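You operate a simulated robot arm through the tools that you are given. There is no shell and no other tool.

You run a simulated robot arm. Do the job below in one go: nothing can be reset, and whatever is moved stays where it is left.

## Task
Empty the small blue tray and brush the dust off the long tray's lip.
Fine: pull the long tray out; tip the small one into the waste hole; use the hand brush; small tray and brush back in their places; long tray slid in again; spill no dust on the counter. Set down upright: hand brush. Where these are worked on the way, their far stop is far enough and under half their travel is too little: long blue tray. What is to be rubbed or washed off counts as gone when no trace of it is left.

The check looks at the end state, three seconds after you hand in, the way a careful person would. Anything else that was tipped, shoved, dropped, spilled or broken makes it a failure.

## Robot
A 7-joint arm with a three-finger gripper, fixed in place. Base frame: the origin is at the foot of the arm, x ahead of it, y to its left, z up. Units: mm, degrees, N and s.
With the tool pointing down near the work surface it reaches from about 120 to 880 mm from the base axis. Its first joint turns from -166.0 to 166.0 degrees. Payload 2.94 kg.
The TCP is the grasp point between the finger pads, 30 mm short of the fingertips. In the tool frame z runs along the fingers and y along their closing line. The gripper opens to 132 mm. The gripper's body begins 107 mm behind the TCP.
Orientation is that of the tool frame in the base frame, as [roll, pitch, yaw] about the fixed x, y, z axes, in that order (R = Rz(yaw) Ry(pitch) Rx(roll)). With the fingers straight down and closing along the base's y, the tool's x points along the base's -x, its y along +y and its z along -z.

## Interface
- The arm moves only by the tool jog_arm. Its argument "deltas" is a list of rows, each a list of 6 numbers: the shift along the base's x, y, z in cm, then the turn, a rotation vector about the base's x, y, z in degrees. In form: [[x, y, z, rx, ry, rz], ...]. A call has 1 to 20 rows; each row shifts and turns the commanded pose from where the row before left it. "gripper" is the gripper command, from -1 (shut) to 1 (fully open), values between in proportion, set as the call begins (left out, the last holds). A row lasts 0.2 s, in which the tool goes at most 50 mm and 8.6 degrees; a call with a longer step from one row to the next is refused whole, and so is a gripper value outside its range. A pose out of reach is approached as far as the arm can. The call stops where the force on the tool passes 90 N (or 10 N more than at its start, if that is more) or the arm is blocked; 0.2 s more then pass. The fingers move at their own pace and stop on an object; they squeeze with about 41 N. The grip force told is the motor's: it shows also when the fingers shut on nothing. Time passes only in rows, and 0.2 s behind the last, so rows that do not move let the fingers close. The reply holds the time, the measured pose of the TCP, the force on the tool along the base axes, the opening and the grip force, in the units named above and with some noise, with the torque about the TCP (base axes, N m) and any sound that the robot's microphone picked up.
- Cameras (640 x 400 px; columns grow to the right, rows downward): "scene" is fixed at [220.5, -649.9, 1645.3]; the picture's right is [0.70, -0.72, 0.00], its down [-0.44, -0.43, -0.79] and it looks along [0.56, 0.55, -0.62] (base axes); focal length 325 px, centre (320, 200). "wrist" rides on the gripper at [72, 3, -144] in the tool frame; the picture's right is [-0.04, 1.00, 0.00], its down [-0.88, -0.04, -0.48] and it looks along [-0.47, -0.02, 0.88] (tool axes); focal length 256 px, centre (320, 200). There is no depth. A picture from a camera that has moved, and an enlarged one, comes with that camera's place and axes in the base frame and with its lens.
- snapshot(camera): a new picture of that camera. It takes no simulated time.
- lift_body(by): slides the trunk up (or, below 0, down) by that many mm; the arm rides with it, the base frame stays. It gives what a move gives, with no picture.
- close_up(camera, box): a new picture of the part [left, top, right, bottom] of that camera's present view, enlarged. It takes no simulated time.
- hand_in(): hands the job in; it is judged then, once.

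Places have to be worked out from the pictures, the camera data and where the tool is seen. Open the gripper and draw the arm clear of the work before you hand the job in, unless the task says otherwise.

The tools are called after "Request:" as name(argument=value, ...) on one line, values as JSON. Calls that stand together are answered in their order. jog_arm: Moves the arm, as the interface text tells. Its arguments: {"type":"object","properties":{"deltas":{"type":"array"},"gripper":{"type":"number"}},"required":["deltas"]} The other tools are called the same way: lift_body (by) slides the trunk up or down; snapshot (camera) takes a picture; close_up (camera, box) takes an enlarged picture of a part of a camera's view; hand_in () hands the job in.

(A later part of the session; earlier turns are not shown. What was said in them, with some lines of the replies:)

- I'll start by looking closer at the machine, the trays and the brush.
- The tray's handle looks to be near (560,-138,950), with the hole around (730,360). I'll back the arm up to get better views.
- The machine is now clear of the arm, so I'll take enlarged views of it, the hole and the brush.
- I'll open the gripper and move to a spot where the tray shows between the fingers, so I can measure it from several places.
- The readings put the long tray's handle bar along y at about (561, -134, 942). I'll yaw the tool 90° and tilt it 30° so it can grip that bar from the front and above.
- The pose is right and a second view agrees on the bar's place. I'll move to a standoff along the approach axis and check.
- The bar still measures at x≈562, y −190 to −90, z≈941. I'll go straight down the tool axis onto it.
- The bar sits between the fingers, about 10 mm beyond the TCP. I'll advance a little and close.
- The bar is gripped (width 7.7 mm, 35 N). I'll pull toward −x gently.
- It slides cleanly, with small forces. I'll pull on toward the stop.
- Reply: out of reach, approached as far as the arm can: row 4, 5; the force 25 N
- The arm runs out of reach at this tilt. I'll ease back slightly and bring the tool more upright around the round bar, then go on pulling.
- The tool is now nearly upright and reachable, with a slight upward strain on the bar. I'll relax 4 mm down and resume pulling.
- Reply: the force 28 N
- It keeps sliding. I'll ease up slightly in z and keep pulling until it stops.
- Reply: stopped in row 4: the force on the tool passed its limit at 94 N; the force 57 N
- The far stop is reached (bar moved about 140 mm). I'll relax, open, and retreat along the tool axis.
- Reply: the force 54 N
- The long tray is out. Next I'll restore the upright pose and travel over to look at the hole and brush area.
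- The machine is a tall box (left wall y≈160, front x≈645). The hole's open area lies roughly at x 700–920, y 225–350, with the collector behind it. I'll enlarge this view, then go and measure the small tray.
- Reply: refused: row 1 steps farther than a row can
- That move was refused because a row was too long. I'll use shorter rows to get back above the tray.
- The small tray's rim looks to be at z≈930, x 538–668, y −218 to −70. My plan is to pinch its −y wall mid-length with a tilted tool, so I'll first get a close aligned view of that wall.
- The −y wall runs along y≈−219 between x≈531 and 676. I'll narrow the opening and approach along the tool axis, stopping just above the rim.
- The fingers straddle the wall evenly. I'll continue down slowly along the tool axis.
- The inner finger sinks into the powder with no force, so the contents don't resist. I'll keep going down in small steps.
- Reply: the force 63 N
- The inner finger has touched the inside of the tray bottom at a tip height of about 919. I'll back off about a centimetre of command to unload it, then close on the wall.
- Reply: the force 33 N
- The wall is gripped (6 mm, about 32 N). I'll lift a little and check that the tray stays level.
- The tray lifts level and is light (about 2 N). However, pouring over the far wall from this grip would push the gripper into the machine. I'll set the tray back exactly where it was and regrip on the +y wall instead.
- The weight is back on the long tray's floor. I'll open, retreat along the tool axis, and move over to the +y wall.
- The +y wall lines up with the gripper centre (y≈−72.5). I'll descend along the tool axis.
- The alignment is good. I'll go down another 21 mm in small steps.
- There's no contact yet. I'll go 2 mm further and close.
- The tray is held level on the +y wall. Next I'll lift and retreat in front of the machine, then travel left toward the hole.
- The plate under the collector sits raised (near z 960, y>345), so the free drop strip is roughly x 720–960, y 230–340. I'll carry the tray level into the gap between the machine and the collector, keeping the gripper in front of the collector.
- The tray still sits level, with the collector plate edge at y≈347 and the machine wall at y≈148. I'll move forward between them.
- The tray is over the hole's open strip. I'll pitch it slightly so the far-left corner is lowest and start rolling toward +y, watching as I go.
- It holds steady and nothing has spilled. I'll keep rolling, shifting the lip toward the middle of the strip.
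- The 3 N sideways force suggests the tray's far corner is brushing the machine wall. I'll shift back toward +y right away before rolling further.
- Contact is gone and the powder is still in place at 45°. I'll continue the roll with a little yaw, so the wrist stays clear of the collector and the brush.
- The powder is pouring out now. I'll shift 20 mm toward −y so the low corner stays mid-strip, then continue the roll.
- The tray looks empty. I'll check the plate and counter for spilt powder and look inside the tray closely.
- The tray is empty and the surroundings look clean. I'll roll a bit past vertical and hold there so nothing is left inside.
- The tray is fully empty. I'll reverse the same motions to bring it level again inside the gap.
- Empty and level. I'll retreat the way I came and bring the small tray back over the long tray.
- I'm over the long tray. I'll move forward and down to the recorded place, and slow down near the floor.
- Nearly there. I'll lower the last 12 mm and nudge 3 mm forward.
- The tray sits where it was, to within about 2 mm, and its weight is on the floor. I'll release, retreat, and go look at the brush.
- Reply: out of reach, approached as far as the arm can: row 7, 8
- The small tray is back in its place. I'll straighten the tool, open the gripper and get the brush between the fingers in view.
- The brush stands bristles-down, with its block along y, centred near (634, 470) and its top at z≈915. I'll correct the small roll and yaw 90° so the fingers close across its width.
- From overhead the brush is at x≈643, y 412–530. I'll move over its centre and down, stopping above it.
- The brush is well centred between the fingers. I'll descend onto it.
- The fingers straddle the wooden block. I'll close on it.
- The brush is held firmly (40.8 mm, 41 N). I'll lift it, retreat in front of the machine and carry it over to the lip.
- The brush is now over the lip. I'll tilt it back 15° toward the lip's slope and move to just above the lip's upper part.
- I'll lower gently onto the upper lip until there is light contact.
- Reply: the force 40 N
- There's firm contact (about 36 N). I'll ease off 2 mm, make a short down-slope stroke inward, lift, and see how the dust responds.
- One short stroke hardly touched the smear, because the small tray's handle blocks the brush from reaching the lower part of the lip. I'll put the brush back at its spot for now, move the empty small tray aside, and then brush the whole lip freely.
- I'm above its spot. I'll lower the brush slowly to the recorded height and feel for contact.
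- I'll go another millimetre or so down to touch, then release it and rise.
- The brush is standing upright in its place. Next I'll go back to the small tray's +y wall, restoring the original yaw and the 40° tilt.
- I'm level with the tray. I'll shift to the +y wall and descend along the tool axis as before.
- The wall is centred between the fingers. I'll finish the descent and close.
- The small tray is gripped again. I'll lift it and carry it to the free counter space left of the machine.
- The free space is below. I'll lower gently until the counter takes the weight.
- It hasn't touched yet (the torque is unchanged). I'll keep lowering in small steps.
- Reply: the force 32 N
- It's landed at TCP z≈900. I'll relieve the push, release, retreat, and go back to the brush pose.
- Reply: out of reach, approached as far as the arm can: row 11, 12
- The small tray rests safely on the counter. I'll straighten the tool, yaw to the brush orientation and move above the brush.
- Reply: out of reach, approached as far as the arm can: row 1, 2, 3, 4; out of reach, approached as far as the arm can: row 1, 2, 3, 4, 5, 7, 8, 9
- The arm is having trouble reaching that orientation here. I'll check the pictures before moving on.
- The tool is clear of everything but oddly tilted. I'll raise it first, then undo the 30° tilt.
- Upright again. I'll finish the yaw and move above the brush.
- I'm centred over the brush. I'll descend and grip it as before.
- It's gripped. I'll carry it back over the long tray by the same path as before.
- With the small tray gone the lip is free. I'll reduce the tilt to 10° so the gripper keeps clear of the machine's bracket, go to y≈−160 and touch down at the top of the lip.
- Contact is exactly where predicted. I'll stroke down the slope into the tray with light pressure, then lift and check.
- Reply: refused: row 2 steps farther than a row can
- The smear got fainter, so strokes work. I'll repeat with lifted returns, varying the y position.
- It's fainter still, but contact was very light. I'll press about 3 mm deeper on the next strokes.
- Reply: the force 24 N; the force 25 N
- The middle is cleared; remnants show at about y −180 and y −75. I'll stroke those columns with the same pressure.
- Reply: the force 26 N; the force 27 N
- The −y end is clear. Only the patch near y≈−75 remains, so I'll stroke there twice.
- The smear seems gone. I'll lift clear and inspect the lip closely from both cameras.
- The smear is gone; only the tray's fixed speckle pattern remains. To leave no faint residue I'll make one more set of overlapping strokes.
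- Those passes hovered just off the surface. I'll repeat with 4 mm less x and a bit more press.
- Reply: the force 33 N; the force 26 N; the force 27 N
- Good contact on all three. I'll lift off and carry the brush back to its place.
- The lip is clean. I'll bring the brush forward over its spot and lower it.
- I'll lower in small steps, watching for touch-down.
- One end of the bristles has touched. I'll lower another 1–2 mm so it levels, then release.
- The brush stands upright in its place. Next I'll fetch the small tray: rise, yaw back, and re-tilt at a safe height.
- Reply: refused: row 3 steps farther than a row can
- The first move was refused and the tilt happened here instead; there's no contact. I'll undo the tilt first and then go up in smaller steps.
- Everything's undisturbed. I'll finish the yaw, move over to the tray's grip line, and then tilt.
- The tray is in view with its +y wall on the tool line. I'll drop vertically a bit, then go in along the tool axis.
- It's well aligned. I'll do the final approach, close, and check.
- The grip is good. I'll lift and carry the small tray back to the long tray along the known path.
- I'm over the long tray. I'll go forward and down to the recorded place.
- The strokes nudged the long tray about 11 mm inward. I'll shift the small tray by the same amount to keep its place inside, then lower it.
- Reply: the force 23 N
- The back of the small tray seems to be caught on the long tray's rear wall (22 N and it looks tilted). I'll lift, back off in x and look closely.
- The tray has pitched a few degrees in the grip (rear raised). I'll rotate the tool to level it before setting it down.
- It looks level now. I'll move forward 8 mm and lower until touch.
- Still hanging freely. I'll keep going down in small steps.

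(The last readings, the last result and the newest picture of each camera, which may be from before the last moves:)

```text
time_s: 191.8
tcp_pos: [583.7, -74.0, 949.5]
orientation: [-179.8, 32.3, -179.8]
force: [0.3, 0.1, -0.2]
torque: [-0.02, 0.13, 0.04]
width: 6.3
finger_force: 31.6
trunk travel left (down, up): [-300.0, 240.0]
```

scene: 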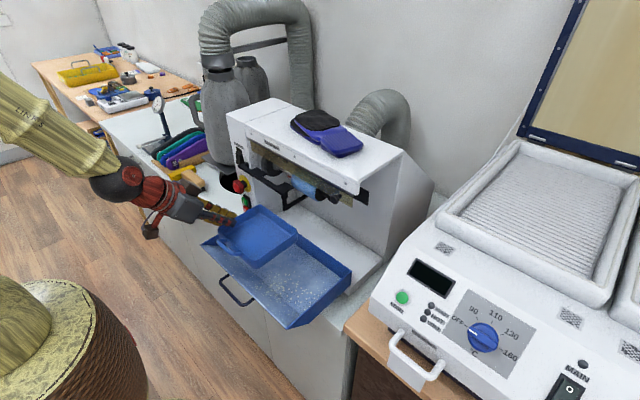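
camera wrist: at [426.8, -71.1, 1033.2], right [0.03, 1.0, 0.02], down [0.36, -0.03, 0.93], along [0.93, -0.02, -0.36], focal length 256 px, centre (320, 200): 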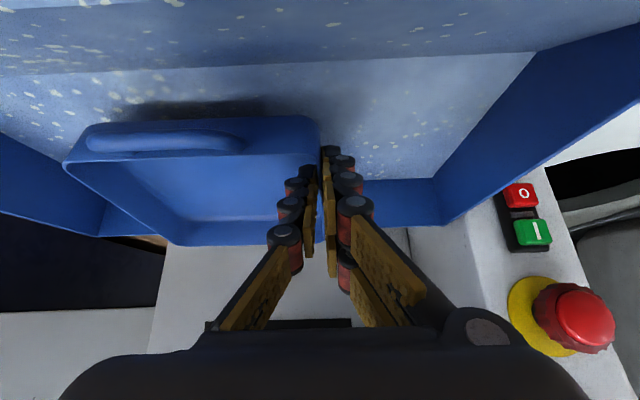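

It's landed. I'll check it and release.

Request:
close_up(camera="scene", box=[180, 180, 370, 330])

Request:
jog_arm(deltas=[[0, 0, 0, 0, 0, 0], [0, 0, 0, 0, 0, 0], [-0.5, 0, 0.9, 0, 0, 0], [-1.2, 0, 2.0, 0, 0, 0], [-1.9, 0, 3.0, 0, 0, 0], [-1.9, 0, 3.0, 0, 0, 0], [0, 3, 2, 0, 0, 0], [0, 4, 0, 0, 0, 0], [0, 4, 0, 0, 0, 0]], gripper=-0.6)

Request:
close_up(camera="scene", box=[180, 180, 370, 330])

Request:
snapshot(camera="wrist")

```text
2.67 times, centred on (275, 255) of scene
camera zoom: at [220.5, -649.9, 1645.3], right [0.7, -0.72, 0.0], down [-0.44, -0.43, -0.79], along [0.56, 0.55, -0.62], focal length 866 px, centre (440, 53)
```

zoom: 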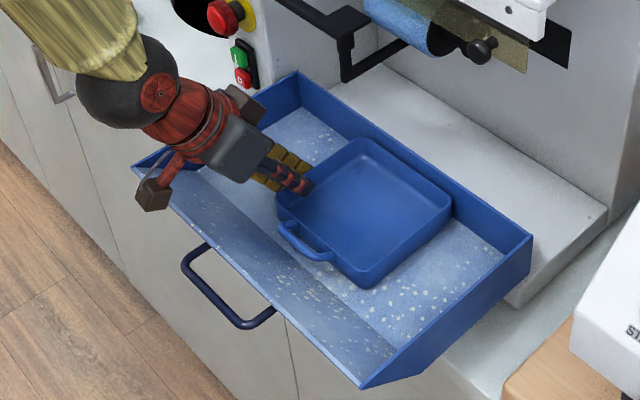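

```text
time_s: 193.8
tcp_pos: [527.3, 36.8, 1065.4]
orientation: [-179.8, 33.1, -179.9]
force: [2.4, 0.3, 8.3]
torque: [0.02, 0.59, 0.0]
width: 26.4
finger_force: 0.1
trunk travel left (down, up): [-300.0, 240.0]
```

```text
2.67 times, centred on (275, 255) of scene
camera zoom: at [220.5, -649.9, 1645.3], right [0.7, -0.72, 0.0], down [-0.44, -0.43, -0.79], along [0.56, 0.55, -0.62], focal length 866 px, centre (440, 53)
```

zoom: 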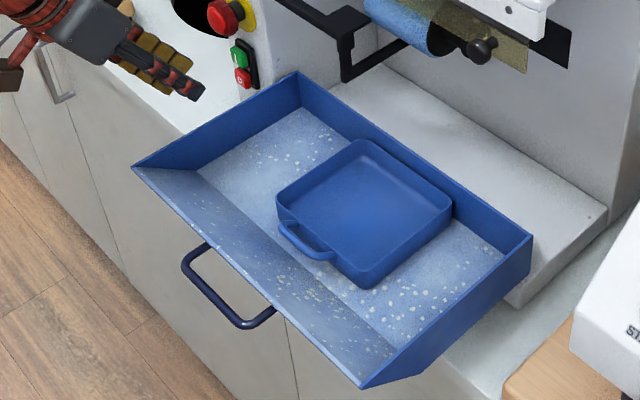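

```text
taken
camera wrist: at [388.3, 40.4, 1145.2], right [0.04, 1.0, 0.02], down [0.48, -0.04, 0.88], along [0.88, -0.02, -0.48], focal length 256 px, centre (320, 200)
```

wrist: 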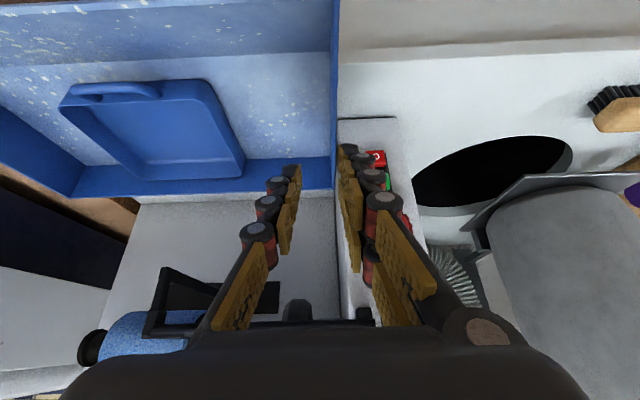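

The small tray is back in its place relative to the long tray. For the last part I'll push the long tray in by its handle: first rise, straighten, and yaw.

Request:
jog_arm(deltas=[[-1, -2, 3, 0, 8, 0], [-1, -3, 3, 0, 8, 0], [-1, -3, 3, 0, 8, 0], [-1, -3, 3, 0, 8.2, 0], [0, -3, 0, 0, 0, 0]], gripper=-0.6)

Request:
jog_arm(deltas=[[-1, -1, 0, 0, 0, 8.2], [-1, -1, 0, 0, 0, 8.2], [-1, -1, 0, 0, 0, 8.2], [-1, 0, 0, 0, 0, 8.2], [-1, 0, 0, 0, 0, 8.2], [-1, 0, 0, 0, 0, 8.2], [-1, 0, 0, 0, 0, 8.2], [-1, 0, 0, 0, 0, 8.2], [-1, 0, 0, 0, 0, 8.2], [0, 0, 0, 0, 0, 8.2], [0, 0, 0, 0, 0, 8.0]], gripper=-1)

Request:
snapshot(camera="wrist")

Request:
snapshot(camera="scene")

```text
time_s: 195.0
tcp_pos: [489.4, -104.3, 1179.6]
orientation: [-179.8, 0.1, -179.7]
force: [0.2, 0.5, -0.5]
torque: [0.01, 0.03, 0.0]
width: 26.2
finger_force: 0.1
trunk travel left (down, up): [-300.0, 240.0]
```

```text
time_s: 197.4
tcp_pos: [397.8, -135.2, 1177.3]
orientation: [-179.8, 0.1, -89.8]
force: [0.8, -0.4, 0.4]
torque: [0.0, 0.01, -0.01]
width: 0.0
finger_force: 28.5
trunk travel left (down, up): [-300.0, 240.0]
```

```text
taken
camera wrist: at [394.6, -207.8, 1320.0], right [-1.0, 0.04, 0.0], down [0.03, 0.88, 0.48], along [0.02, 0.48, -0.88], focal length 256 px, centre (320, 200)
```

wrist: 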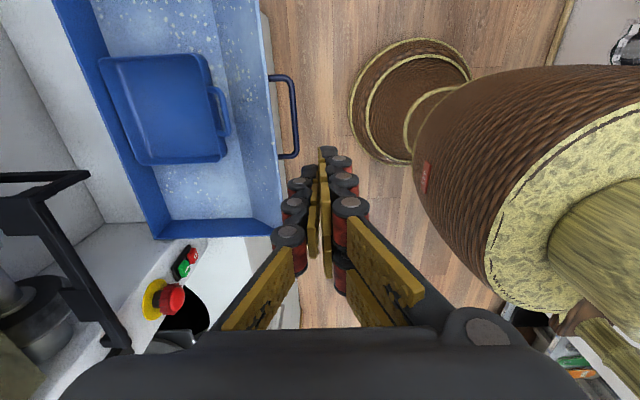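

```text
taken
```

scene: 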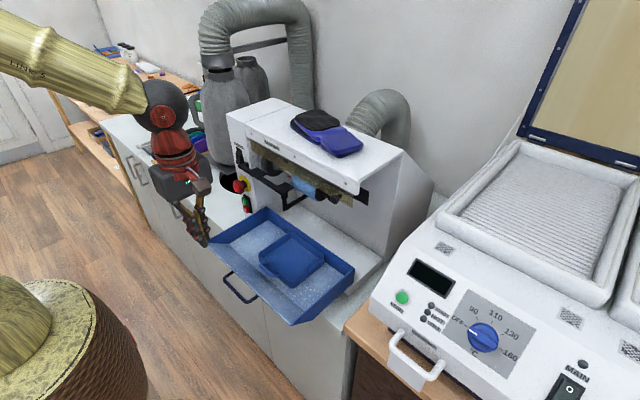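

The bar is at x≈437. I'll descend in front of it with the fingers closed.

Request:
jog_arm(deltas=[[0.2, -0.5, -4, 0, 0, 0], [0.2, 0, -4, 0, 0, 0], [0.2, 0, -4, 0, 0, 0], [0, 0, -4, 0, 0, 0], [0, 0, -3.5, 0, 0, 0], [0, 0, -3, 0, 0, 0]])

Request:
close_up(camera="scene", box=[180, 180, 370, 330])

Request:
snapshot(camera="wrist")

```text
time_s: 198.8
tcp_pos: [403.9, -139.9, 953.4]
orientation: [-179.8, 0.1, -89.9]
force: [1.0, -0.9, 0.8]
torque: [0.03, 0.02, 0.01]
width: 0.1
finger_force: 28.9
trunk travel left (down, up): [-300.0, 240.0]
```

```text
2.67 times, centred on (275, 255) of scene
camera zoom: at [220.5, -649.9, 1645.3], right [0.7, -0.72, 0.0], down [-0.44, -0.43, -0.79], along [0.56, 0.55, -0.62], focal length 866 px, centre (440, 53)
```

zoom: 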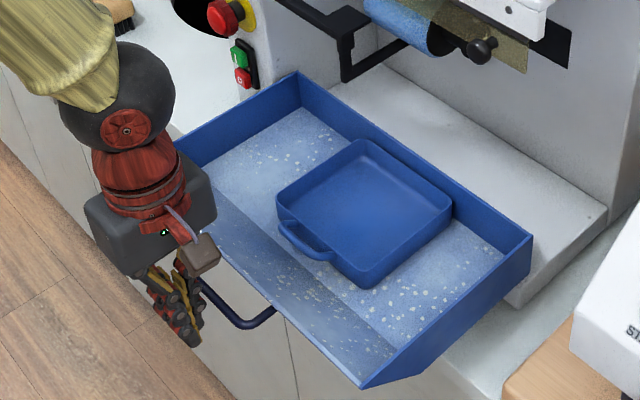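

```text
taken
camera wrist: at [400.3, -213.0, 1095.4], right [-1.0, 0.04, 0.0], down [0.03, 0.88, 0.48], along [0.02, 0.48, -0.88], focal length 256 px, centre (320, 200)
```

wrist: 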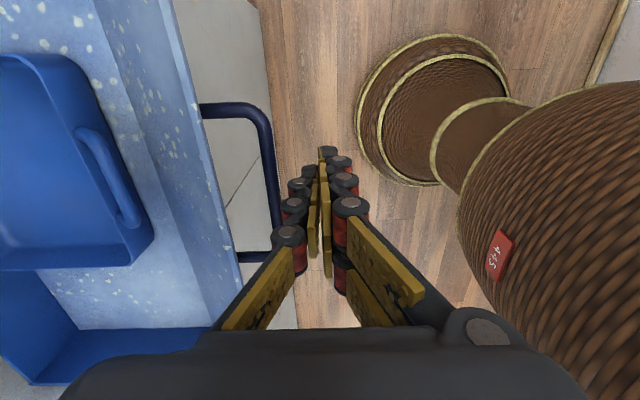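

The fingers stand just in front of the handle. I'll push toward +x in 1 cm rows.

Request:
jog_arm(deltas=[[0.8, 0, 0, 0, 0, 0], [0.8, 0, 0, 0, 0, 0], [1, 0, 0, 0, 0, 0], [1, 0, 0, 0, 0, 0], [1, 0, 0, 0, 0, 0], [1, 0, 0, 0, 0, 0]])

Request:
close_up(camera="scene", box=[180, 180, 370, 330])

```text
time_s: 200.2
tcp_pos: [459.2, -140.4, 953.8]
orientation: [-179.8, 0.1, -89.8]
force: [0.0, 0.4, 0.6]
torque: [-0.01, 0.02, -0.04]
width: 0.0
finger_force: 28.6
trunk travel left (down, up): [-300.0, 240.0]
```

```text
2.67 times, centred on (275, 255) of scene
camera zoom: at [220.5, -649.9, 1645.3], right [0.7, -0.72, 0.0], down [-0.44, -0.43, -0.79], along [0.56, 0.55, -0.62], focal length 866 px, centre (440, 53)
```

zoom: 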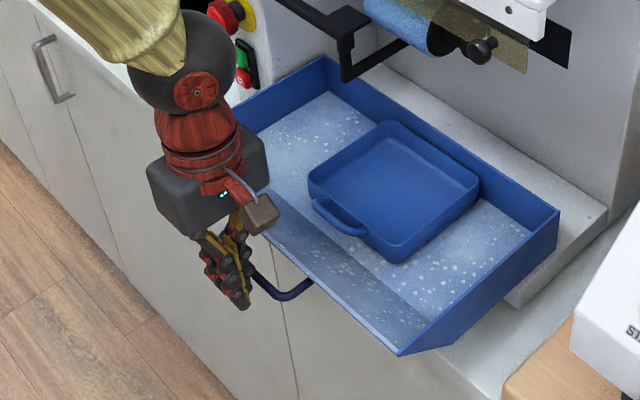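

It slides freely and straight. I'll keep pushing.

Request:
jog_arm(deltas=[[1, 0, 0, 0, 0, 0], [1, 0, 0, 0, 0, 0], [1, 0, 0, 0, 0, 0], [1, 0, 0, 0, 0, 0], [1, 0, 0, 0, 0, 0], [1, 0, 0, 0, 0, 0]])

Request:
close_up(camera="scene", box=[190, 150, 400, 310])

```text
time_s: 201.6
tcp_pos: [519.9, -139.4, 953.0]
orientation: [-179.8, 0.1, -90.0]
force: [-0.2, 0.3, -0.3]
torque: [0.02, 0.0, 0.0]
width: 0.1
finger_force: 28.3
trunk travel left (down, up): [-300.0, 240.0]
```

```text
2.50 times, centred on (295, 230) of scene
camera zoom: at [220.5, -649.9, 1645.3], right [0.7, -0.72, 0.0], down [-0.44, -0.43, -0.79], along [0.56, 0.55, -0.62], focal length 812 px, centre (382, 125)
```

zoom: 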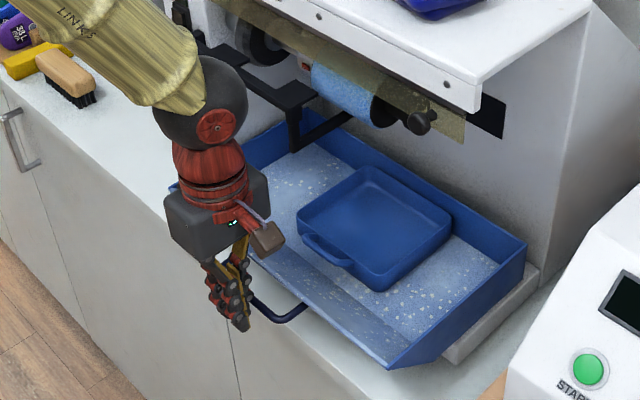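

Almost in. I'll push slowly until it meets the closed stop.

Request:
jog_arm(deltas=[[0.6, 0, 0, 0, 0, 0], [0.6, 0, 0, 0, 0, 0], [0.6, 0, 0, 0, 0, 0], [0.5, 0, 0, 0, 0, 0], [0.4, 0, 0, 0, 0, 0], [0, 0, 0, 0, 0, 0]])

Request:
close_up(camera="scene", box=[190, 150, 400, 310])

```text
time_s: 203.0
tcp_pos: [544.2, -139.7, 952.8]
orientation: [-179.9, 0.2, -89.8]
force: [-6.7, -0.5, 2.4]
torque: [0.03, 0.06, 0.03]
width: 0.0
finger_force: 28.7
trunk travel left (down, up): [-300.0, 240.0]
```

```text
2.50 times, centred on (295, 230) of scene
camera zoom: at [220.5, -649.9, 1645.3], right [0.7, -0.72, 0.0], down [-0.44, -0.43, -0.79], along [0.56, 0.55, -0.62], focal length 812 px, centre (382, 125)
```

zoom: 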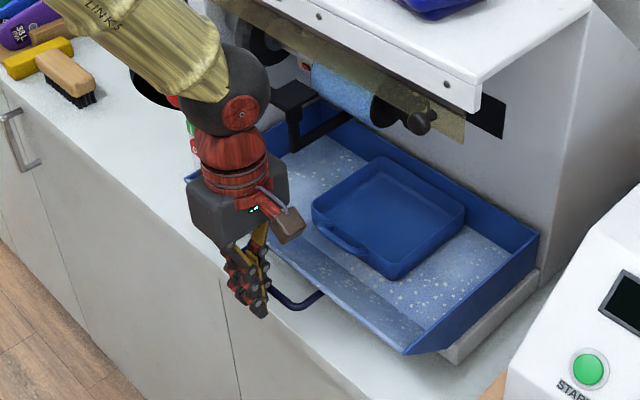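

There's a first resistance of about 7 N. I'll press a few more millimetres to confirm the stop.

Request:
jog_arm(deltas=[[0.3, 0, 0, 0, 0, 0], [0.3, 0, 0, 0, 0, 0], [0, 0, 0, 0, 0, 0]])

```text
time_s: 203.8
tcp_pos: [545.4, -138.8, 954.2]
orientation: [179.9, 0.2, -89.7]
force: [-41.8, -3.4, 9.7]
torque: [-0.02, 0.27, -0.04]
width: 0.0
finger_force: 28.4
trunk travel left (down, up): [-300.0, 240.0]
```

The closed stop is confirmed. I'll back away from the handle, rise clear and open the gripper.

Request:
jog_arm(deltas=[[-1, 0, 0, 0, 0, 0], [-2, 0, 0, 0, 0, 0], [-3, 0, 1, 0, 0, 0], [-2, 0, 4, 0, 0, 0], [-2, 0, 4, 0, 0, 0], [-2, 0, 4, 0, 0, 0], [-1, 0, 4, 0, 0, 0], [0, 0, 4, 0, 0, 0], [0, 0, 4, 0, 0, 0]])

Request:
jog_arm(deltas=[[0, 2, 0, 0, 0, 0], [0, 4, 0, 0, 0, 0], [0, 4, 0, 0, 0, 0], [0, 4, 0, 0, 0, 0], [0, 0, 0, 0, 0, 0]], gripper=1)

Request:
snapshot(camera="scene")

Request:
close_up(camera="scene", box=[230, 170, 400, 300])

Request:
close_up(camera="scene", box=[130, 120, 260, 230])

```text
time_s: 205.8
tcp_pos: [421.2, -138.7, 1204.9]
orientation: [-179.8, 0.0, -90.0]
force: [-1.1, -0.2, 0.6]
torque: [-0.01, -0.01, 0.0]
width: 0.0
finger_force: 28.9
trunk travel left (down, up): [-300.0, 240.0]
```

```text
time_s: 207.0
tcp_pos: [422.2, 2.9, 1203.6]
orientation: [-179.8, 0.1, -89.9]
force: [0.8, -0.6, -0.5]
torque: [0.01, 0.0, 0.03]
width: 84.6
finger_force: 0.0
trunk travel left (down, up): [-300.0, 240.0]
```

```text
taken
```

scene: 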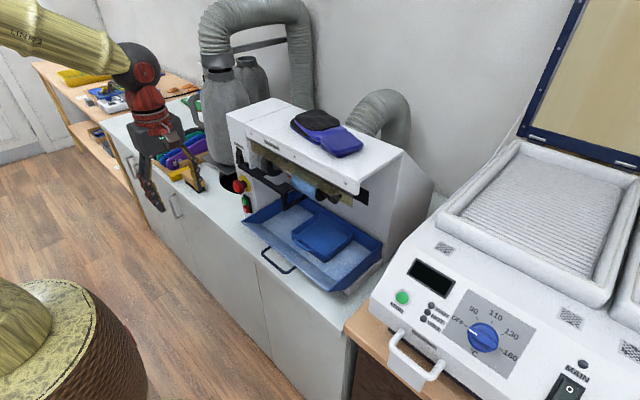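

```text
3.08 times, centred on (315, 235) of scene
camera zoom: at [220.5, -649.9, 1645.3], right [0.7, -0.72, 0.0], down [-0.44, -0.43, -0.79], along [0.56, 0.55, -0.62], focal length 999 px, centre (335, 92)
```

zoom: 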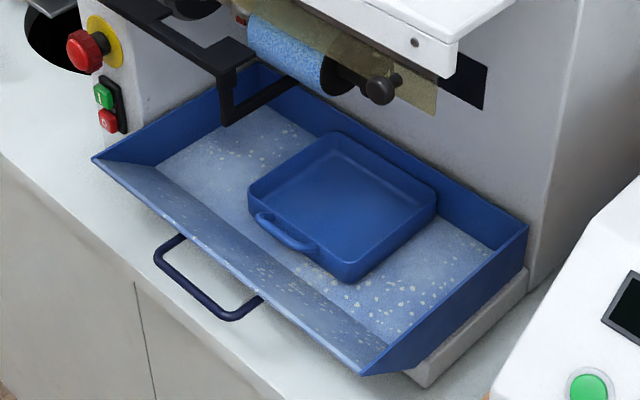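

```text
3.64 times, centred on (195, 175) of scene
camera zoom: at [220.5, -649.9, 1645.3], right [0.7, -0.72, 0.0], down [-0.44, -0.43, -0.79], along [0.56, 0.55, -0.62], focal length 1180 px, centre (774, 291)
```

zoom: 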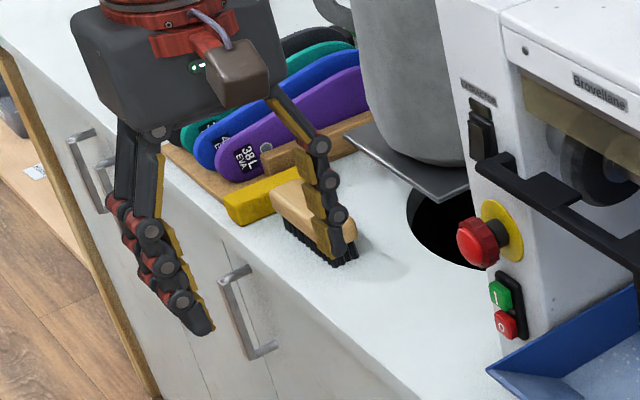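

Both trays match their starting pictures to within about 2 mm. I'll move the arm clear, open fully, and take a last look at the brush, plate and counter.

Request:
jog_arm(deltas=[[0, -4, 2, 0, 0, 0], [-1, -4, 2, 0, 0, 0], [-1, -4, 2, 0, 0, 0], [-1, 0, 0, 0, 0, 0], [0, 0, 0, 0, 0, 0]], gripper=1)

Request:
close_up(camera="scene", box=[130, 110, 270, 230])

Request:
snapshot(camera="wrist")

Request:
snapshot(camera="scene")

```text
time_s: 208.2
tcp_pos: [391.6, -119.2, 1264.8]
orientation: [-179.7, 0.1, -89.9]
force: [-1.2, -0.2, 0.2]
torque: [-0.03, 0.03, 0.01]
width: 131.9
finger_force: 0.1
trunk travel left (down, up): [-300.0, 240.0]
```

```text
3.33 times, centred on (200, 170) of scene
camera zoom: at [220.5, -649.9, 1645.3], right [0.7, -0.72, 0.0], down [-0.44, -0.43, -0.79], along [0.56, 0.55, -0.62], focal length 1082 px, centre (720, 300)
```

zoom: 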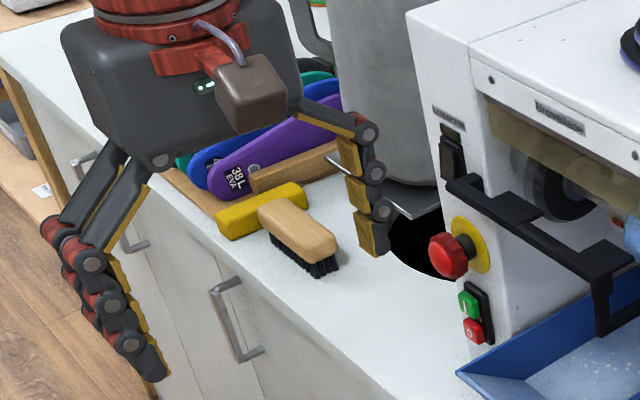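

```text
taken
camera wrist: at [388.4, -191.4, 1405.4], right [-1.0, 0.04, 0.0], down [0.03, 0.88, 0.48], along [0.02, 0.48, -0.88], focal length 256 px, centre (320, 200)
```

wrist: 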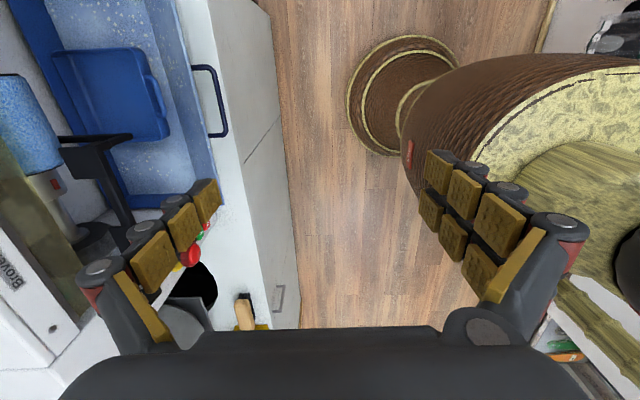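

```text
taken
```

scene: 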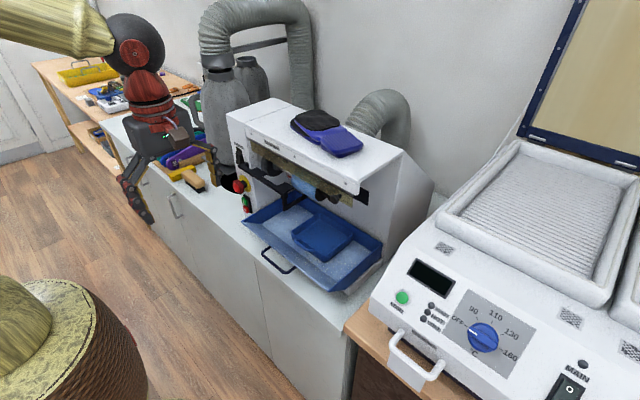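

Everything checks out: the small tray is empty and in its place, the lip is free of dust, the brush stands upright in its spot, the long tray is fully in, and the counter is clean. The gripper is open and the arm is clear, so I'm handing in.

Request:
hand_in()

```text
The job is handed in.
```

The job is done and handed in; I don't have the check's verdict.

- **Small tray:** emptied into the waste hole, and back in its place to within about 2 mm. No spilt dust showed on the counter or the plate by the hole.
- **Lip:** the dust smear is gone. The white specks still visible were there before brushing and look like part of the tray's pattern.
- **Brush:** standing upright in its original spot.
- **Long tray:** pulled to its far stop for the work, then pushed back until it met the closed stop.

- **Detour:** the small tray's handle blocked the brush, so I set the emptied tray on the counter while I brushed the lip.
- **Light contact:** while tipping, a corner of the small tray brushed the machine wall with about 3 N. I moved it off at once and saw no effect.

The gripper is open and the arm is clear of the work.
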